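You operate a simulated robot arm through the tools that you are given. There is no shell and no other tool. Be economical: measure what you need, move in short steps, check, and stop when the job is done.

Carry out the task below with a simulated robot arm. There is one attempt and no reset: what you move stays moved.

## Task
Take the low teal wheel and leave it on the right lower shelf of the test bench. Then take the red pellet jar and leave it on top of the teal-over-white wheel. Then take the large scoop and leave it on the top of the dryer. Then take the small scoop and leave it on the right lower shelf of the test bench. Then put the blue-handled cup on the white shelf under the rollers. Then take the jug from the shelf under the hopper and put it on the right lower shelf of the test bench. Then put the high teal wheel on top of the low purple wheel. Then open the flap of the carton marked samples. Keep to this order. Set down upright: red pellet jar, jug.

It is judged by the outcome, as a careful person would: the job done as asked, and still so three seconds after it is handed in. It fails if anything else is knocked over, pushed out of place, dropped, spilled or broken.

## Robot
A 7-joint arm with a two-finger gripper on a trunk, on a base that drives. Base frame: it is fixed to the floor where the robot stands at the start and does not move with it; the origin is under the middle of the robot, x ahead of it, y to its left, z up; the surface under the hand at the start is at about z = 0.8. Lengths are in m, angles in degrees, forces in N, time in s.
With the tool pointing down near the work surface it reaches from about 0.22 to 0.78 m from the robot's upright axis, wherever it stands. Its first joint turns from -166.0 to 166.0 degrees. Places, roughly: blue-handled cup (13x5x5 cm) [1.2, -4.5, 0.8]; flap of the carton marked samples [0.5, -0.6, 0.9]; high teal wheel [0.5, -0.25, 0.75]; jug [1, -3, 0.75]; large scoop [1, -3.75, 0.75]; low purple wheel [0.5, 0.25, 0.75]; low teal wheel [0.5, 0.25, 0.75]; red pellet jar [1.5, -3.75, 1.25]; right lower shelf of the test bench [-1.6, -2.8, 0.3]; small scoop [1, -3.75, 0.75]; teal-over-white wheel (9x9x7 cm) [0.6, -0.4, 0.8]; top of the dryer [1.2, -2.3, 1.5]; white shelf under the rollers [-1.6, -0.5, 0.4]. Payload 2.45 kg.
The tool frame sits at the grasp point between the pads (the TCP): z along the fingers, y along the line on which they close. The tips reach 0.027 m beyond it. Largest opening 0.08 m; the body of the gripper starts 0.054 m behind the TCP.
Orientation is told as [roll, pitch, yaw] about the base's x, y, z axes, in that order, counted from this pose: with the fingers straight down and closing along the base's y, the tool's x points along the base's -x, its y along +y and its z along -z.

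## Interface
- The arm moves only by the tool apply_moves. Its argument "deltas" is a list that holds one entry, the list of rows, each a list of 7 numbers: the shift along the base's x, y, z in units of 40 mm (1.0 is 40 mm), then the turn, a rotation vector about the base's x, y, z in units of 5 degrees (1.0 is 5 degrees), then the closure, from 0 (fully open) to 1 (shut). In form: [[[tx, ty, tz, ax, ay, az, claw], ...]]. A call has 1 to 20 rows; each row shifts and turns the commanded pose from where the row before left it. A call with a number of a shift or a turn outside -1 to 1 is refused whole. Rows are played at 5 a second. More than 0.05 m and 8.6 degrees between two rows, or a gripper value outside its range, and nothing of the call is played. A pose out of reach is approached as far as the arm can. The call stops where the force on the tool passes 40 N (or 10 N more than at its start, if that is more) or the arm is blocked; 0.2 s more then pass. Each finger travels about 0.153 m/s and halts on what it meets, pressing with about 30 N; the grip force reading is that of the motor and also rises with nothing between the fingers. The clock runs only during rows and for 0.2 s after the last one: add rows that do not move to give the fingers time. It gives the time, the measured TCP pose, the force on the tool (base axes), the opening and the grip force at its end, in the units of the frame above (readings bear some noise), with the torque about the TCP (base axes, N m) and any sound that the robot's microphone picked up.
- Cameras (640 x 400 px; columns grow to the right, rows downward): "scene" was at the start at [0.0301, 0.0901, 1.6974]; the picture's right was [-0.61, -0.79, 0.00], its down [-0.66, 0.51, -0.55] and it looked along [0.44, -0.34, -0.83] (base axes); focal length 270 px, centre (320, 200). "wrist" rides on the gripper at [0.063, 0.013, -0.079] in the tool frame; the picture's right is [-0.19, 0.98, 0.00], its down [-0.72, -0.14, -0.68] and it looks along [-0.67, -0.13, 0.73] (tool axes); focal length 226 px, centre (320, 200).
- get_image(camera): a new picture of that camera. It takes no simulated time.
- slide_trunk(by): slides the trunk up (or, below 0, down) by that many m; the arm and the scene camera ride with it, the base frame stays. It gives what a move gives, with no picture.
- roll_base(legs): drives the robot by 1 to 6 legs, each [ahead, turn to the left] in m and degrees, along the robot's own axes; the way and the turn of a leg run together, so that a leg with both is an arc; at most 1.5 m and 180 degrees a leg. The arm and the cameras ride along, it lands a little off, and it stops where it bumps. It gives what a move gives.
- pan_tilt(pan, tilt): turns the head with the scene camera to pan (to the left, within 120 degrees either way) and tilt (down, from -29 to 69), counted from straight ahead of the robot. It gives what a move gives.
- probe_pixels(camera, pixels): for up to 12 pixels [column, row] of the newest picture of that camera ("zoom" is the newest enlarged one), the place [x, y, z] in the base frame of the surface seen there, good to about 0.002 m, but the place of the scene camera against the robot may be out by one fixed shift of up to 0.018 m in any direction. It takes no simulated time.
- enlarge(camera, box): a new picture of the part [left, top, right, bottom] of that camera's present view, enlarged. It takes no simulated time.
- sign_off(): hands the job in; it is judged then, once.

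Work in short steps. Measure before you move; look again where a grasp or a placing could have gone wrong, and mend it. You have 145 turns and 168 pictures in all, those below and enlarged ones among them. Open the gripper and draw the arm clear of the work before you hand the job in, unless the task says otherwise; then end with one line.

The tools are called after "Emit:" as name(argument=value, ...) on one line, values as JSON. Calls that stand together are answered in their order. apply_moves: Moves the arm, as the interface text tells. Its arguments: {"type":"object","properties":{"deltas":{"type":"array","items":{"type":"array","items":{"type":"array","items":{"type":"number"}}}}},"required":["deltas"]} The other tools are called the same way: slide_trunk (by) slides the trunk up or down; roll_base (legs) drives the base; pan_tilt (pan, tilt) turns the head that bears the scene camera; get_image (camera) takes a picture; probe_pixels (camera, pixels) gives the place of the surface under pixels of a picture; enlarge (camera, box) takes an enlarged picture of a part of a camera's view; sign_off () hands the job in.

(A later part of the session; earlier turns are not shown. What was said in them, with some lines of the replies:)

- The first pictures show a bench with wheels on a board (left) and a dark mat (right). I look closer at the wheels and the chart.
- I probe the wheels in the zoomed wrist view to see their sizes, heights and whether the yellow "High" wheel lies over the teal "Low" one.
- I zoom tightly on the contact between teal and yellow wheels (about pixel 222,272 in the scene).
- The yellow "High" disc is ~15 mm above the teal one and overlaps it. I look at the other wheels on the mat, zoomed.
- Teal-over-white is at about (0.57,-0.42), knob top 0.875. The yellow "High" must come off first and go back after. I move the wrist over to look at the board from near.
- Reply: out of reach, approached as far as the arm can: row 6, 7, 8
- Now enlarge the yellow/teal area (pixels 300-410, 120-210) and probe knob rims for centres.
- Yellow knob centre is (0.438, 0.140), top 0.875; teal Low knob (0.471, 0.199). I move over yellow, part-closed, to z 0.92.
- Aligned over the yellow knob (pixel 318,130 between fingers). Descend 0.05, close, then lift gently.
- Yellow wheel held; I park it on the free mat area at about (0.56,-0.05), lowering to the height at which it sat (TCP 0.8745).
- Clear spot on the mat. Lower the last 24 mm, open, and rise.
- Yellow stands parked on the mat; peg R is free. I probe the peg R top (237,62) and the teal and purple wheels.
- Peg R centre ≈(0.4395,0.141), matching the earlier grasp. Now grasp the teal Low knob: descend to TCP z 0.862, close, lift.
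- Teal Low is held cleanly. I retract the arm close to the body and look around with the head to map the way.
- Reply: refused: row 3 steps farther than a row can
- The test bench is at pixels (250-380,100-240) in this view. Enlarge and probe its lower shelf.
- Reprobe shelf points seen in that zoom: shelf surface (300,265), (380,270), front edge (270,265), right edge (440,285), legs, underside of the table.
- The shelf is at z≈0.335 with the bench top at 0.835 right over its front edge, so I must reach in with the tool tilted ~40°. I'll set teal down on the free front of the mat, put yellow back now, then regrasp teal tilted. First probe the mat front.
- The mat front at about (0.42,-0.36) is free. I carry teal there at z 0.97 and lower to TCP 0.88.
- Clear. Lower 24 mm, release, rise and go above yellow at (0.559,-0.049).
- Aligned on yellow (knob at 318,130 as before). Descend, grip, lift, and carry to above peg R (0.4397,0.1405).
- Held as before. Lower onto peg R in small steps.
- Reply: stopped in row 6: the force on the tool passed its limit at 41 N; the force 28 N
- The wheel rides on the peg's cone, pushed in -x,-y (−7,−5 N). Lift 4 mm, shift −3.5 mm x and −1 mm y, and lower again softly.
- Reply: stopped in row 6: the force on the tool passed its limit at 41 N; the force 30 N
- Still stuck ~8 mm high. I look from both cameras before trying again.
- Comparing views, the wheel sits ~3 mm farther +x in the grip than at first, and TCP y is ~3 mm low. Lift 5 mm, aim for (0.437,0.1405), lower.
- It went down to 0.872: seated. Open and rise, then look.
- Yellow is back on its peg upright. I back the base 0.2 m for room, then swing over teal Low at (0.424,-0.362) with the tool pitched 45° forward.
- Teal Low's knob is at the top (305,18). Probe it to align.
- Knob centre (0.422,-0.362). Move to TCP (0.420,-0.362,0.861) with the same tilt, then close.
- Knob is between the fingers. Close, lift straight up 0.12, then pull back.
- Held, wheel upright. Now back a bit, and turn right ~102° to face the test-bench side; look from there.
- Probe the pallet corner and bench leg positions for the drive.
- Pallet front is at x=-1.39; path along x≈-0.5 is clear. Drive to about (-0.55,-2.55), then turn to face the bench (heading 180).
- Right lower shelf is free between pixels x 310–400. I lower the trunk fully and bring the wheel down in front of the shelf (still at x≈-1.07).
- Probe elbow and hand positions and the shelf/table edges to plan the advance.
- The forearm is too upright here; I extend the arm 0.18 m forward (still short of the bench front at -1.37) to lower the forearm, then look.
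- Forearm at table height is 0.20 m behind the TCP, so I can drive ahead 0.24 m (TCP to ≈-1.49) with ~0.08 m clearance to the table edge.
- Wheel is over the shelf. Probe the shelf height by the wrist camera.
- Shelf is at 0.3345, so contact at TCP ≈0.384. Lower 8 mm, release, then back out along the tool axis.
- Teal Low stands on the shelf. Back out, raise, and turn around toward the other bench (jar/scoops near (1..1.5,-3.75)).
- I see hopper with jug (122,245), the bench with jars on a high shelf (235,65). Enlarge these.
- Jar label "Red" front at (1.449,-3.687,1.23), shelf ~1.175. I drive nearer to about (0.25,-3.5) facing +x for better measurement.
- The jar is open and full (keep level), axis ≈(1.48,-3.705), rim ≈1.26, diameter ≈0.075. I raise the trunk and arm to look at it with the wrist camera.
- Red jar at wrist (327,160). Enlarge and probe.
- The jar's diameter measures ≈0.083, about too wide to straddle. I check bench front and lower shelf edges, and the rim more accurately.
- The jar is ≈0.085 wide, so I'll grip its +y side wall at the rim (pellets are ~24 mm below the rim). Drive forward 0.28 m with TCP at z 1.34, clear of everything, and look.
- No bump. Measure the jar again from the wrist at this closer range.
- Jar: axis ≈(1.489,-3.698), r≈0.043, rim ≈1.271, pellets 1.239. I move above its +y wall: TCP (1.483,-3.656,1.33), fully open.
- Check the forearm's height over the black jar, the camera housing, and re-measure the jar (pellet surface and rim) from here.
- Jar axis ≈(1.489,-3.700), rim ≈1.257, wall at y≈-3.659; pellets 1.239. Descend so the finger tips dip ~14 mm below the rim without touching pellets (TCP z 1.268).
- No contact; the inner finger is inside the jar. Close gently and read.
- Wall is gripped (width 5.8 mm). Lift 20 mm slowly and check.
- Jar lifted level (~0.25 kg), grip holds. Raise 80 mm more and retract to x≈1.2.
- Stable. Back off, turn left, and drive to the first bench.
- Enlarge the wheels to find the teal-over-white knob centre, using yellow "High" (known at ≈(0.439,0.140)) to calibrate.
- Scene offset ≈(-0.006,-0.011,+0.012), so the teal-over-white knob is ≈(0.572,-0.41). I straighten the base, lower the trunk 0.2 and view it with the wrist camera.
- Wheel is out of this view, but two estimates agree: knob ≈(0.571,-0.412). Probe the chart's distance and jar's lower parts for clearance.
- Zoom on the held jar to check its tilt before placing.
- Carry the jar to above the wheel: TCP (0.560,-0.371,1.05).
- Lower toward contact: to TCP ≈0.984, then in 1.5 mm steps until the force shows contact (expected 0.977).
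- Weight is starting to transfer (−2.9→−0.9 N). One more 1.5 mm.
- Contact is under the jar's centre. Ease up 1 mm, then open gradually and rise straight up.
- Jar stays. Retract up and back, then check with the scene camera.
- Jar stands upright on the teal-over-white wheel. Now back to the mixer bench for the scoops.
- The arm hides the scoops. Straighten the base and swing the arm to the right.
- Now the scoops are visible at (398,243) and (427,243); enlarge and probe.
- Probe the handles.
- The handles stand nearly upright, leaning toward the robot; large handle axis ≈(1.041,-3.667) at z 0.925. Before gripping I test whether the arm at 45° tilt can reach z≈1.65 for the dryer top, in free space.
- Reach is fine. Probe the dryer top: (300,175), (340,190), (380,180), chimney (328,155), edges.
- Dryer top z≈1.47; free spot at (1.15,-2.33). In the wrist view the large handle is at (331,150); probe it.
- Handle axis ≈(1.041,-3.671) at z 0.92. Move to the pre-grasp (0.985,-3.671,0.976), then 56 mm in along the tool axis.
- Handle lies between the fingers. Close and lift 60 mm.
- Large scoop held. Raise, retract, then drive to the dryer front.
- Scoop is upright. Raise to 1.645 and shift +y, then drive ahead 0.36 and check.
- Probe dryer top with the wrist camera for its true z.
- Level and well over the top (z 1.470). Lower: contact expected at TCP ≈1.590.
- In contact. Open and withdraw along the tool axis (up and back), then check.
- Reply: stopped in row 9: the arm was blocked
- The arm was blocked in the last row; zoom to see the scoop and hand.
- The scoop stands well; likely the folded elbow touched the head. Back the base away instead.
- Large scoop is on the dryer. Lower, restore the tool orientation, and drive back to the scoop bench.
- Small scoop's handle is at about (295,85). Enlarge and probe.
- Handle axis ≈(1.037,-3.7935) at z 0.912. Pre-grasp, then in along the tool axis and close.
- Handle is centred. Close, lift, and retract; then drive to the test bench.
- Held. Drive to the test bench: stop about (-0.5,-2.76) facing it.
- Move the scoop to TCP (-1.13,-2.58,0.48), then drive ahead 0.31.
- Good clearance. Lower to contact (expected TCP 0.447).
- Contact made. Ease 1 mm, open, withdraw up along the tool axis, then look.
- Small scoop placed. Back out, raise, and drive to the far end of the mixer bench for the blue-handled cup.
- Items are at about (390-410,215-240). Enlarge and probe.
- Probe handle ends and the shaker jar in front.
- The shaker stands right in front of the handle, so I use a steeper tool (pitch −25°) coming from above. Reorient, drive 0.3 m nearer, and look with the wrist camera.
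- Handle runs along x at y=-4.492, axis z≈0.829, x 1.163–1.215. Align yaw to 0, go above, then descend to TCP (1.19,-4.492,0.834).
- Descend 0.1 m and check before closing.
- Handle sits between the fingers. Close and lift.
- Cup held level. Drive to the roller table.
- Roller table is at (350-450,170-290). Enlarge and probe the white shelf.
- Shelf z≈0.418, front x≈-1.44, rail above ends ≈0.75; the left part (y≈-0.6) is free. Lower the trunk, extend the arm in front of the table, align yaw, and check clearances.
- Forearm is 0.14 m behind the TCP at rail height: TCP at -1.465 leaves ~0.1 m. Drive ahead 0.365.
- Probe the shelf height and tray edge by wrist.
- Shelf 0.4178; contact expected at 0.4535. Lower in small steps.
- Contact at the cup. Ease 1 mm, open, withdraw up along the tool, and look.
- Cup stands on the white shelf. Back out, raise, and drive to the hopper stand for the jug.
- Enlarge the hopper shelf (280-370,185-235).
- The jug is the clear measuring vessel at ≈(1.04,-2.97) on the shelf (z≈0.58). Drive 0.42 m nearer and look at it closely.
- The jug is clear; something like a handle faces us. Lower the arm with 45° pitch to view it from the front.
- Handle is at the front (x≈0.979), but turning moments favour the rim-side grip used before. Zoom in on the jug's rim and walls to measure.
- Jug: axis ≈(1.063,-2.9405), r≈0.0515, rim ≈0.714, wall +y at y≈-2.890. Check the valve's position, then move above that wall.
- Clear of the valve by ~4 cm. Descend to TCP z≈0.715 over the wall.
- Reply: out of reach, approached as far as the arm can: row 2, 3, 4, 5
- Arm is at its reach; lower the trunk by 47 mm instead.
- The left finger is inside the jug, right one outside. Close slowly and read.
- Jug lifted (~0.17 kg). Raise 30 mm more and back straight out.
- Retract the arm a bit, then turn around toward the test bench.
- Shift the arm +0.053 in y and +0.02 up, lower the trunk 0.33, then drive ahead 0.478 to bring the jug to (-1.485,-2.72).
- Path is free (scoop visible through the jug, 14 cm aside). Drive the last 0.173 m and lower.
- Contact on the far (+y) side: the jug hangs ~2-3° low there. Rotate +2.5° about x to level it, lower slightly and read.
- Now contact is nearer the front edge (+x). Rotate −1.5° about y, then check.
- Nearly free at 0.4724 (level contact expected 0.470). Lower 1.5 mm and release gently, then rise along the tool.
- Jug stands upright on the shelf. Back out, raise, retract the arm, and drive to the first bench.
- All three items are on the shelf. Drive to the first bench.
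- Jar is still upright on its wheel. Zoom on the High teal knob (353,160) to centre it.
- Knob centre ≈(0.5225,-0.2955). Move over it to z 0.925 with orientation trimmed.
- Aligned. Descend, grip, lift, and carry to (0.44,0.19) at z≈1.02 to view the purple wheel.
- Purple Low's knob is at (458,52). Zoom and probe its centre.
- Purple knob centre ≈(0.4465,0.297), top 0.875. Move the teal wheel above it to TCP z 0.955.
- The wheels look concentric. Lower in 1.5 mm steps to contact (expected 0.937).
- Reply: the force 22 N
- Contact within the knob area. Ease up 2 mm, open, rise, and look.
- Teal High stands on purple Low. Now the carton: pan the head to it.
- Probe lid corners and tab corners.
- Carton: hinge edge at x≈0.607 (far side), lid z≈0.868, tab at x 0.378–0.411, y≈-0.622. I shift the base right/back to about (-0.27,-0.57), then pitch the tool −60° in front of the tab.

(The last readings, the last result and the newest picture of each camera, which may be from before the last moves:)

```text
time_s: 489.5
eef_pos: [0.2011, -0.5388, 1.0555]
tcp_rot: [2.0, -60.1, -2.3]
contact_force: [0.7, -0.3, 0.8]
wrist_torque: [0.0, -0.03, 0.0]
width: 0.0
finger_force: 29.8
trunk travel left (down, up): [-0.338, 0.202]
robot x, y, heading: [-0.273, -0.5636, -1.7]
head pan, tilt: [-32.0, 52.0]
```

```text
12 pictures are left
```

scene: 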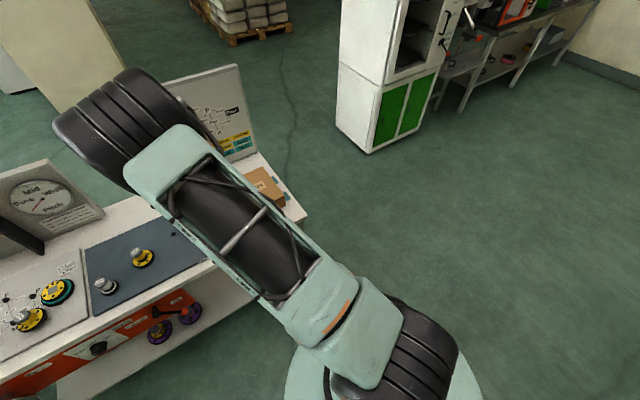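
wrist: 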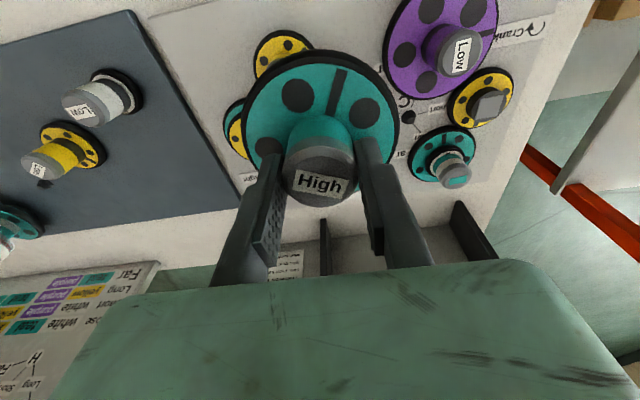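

Go down to in front of the tab: TCP (0.325,-0.622,0.849).

Emit:
apply_moves(deltas=[[[0.4, -0.35, -0.86, 0, 0, 0, 1], [0.5, -0.35, -0.86, 0, 0, 0, 1], [0.5, -0.35, -0.86, 0, 0, 0, 1], [0.5, -0.35, -0.86, 0, 0, 0, 1], [0.6, -0.35, -0.86, 0, 0, 0, 1], [0.6, -0.33, -0.86, 0, 0, 0, 1], [0, 0, 0, 0, 0, 0, 1]]])

Emit:
pan_tilt(pan=-12, tilt=55)

Emit:
get_image(camera="scene")

```text
time_s: 491.1
eef_pos: [0.3285, -0.6234, 0.8473]
tcp_rot: [2.0, -60.2, -2.2]
contact_force: [0.2, -0.6, 0.3]
wrist_torque: [0.0, 0.01, 0.0]
width: 0.0
finger_force: 29.7
trunk travel left (down, up): [-0.338, 0.202]
robot x, y, heading: [-0.2755, -0.5695, -1.9]
head pan, tilt: [-32.0, 52.0]
```

```text
time_s: 491.9
eef_pos: [0.3284, -0.624, 0.8469]
tcp_rot: [2.0, -60.1, -2.3]
contact_force: [-0.4, -0.4, 0.9]
wrist_torque: [0.0, -0.02, 0.0]
width: 0.0
finger_force: 30.0
trunk travel left (down, up): [-0.338, 0.202]
robot x, y, heading: [-0.273, -0.5692, -2.0]
head pan, tilt: [-12.0, 55.0]
```

```text
11 pictures are left
5 turns are left
```

scene: 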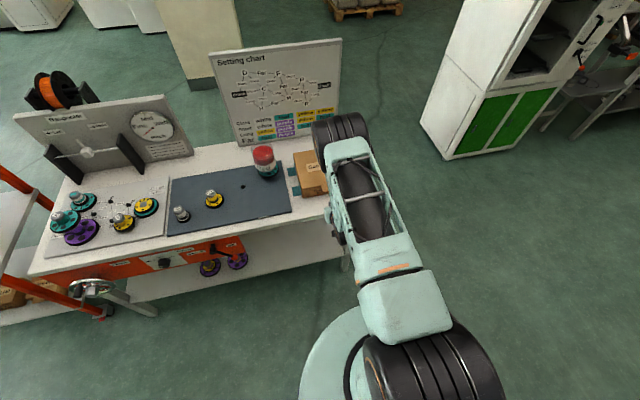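

Only few turns remain. Insert under the tab and swing the flap up and over along its arc (hinge (0.605,0.868)) in one move, then look.

Emit:
apply_moves(deltas=[[[0.9, 0, 0, 0, 0, 0, 1], [0.35, 0, 0, 0, 0, 0, 1], [0.05, 0, 0.9, 0, 0, 0, 1], [0.15, 0, 1, 0, 0, 0, 1], [0.4, 0, 0.95, 0, 0, 0, 1], [0.6, 0, 0.8, 0, 0, 0, 1], [0.7, 0, 0.68, 0, 0, 0, 1], [0.8, 0, 0.5, 0, 0, 0, 1], [0.85, 0, 0.4, 0, 0, 0, 1], [0.9, 0, 0.3, 0, 0, 0, 1], [0.9, 0, 0.1, 0, 0, 0, 1], [0.8, 0, -0.05, 0, 0, 0, 1], [0.6, 0, -0.2, 0, 0, 0, 1], [0, 0, 0, 0, 0, 0, 1]]])

Emit:
get_image(camera="wrist")

Emit:
enlarge(camera="scene", box=[230, 80, 390, 220])

```text
time_s: 494.9
eef_pos: [0.6486, -0.6211, 1.0627]
tcp_rot: [2.2, -60.2, -2.3]
contact_force: [0.5, -0.1, 0.2]
wrist_torque: [0.0, 0.01, 0.01]
width: 0.0
finger_force: 30.1
trunk travel left (down, up): [-0.338, 0.202]
robot x, y, heading: [-0.2753, -0.5645, -1.9]
head pan, tilt: [-12.0, 55.0]
```

```text
10 pictures are left
```

wrist: 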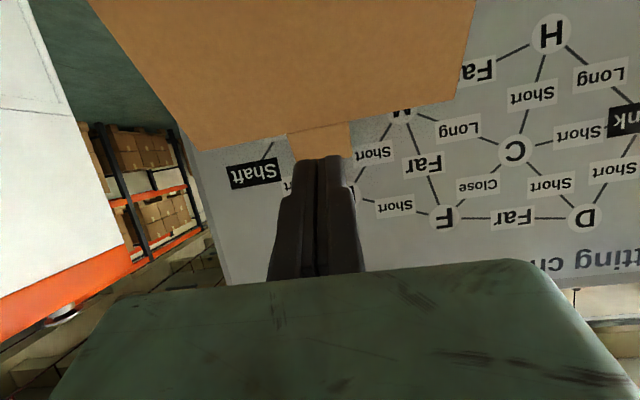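

```text
2.86 times, centred on (310, 150) of scene
4 turns are left
```

zoom: 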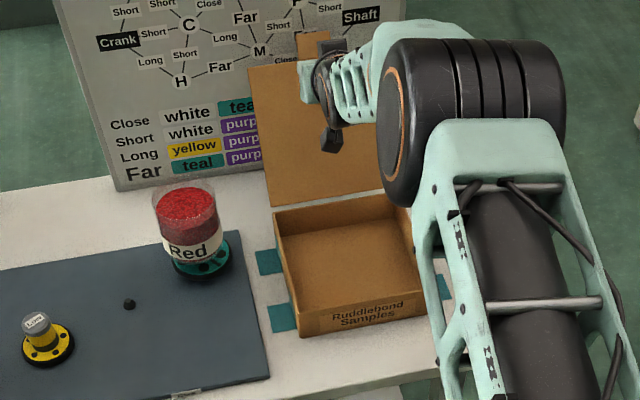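

The flap is open past vertical with no force on the tool. Draw the arm back and up, open the gripper, and check that it stays.

Emit:
apply_moves(deltas=[[[-0.7, 0, 0.3, 0, 0, 0, 1], [-0.8, 0, 0.5, 0, 0, 0, 1], [-0.9, 0, 0.5, 0, 0, 0, 0.8], [-0.9, 0, 0.5, 0, 0, 0, 0.5], [-0.9, 0, 0.3, 0, 0, 0, 0.3], [-0.9, 0, 0, 0, 0, 0, 0.3], [-0.9, 0, 0, 0, 0, 0, 0.3], [-0.9, 0, 0, 0, 0, 0, 0.3], [0, 0, 0, 0, 0, 0, 0.3]]])

Emit:
roll_base(legs=[[-0.25, 0]])

Emit:
get_image(camera="scene")

Emit:
enlarge(camera="scene", box=[60, 80, 380, 260])

```text
time_s: 496.9
eef_pos: [0.3726, -0.6217, 1.1475]
tcp_rot: [2.0, -60.2, -2.4]
contact_force: [0.6, 0.6, -0.2]
wrist_torque: [-0.01, 0.01, 0.01]
width: 0.056
finger_force: 0.0
trunk travel left (down, up): [-0.338, 0.202]
robot x, y, heading: [-0.2753, -0.568, -1.9]
head pan, tilt: [-12.0, 55.0]
```

```text
time_s: 498.7
eef_pos: [0.1209, -0.6132, 1.1489]
tcp_rot: [1.9, -60.2, -2.2]
contact_force: [-0.6, -0.5, 0.1]
wrist_torque: [-0.01, 0.01, 0.0]
width: 0.0558
finger_force: 0.0
trunk travel left (down, up): [-0.338, 0.202]
robot x, y, heading: [-0.5261, -0.5613, -1.3]
head pan, tilt: [-12.0, 55.0]
```

```text
8 pictures are left
```

scene: 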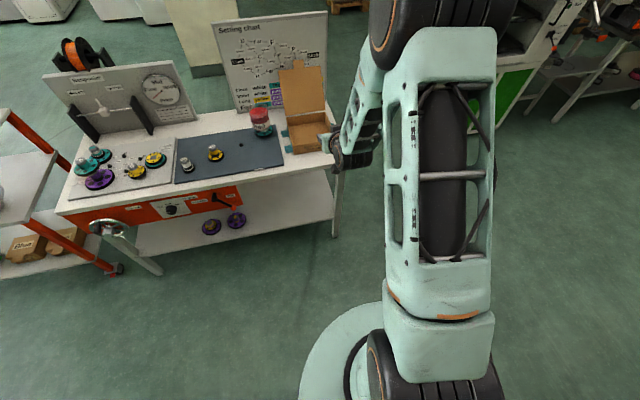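

```text
2.00 times, centred on (220, 170) of scene
3 turns are left
```

zoom: 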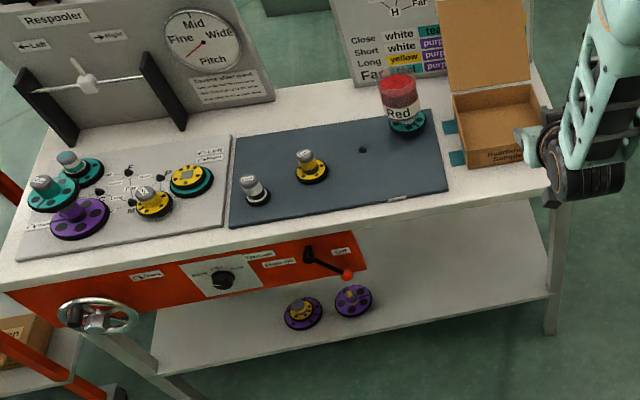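

The last pictures show the flap staying open, the jar upright on its wheel, the teal High wheel on purple Low, and the arm clear with the gripper open. I hand the job in.

Emit:
sign_off()

```text
The job is handed in.
```

All eight steps are done in the order asked, and the job is handed in. To free the low teal wheel I first took the yellow "High" wheel off its peg, then put it back.
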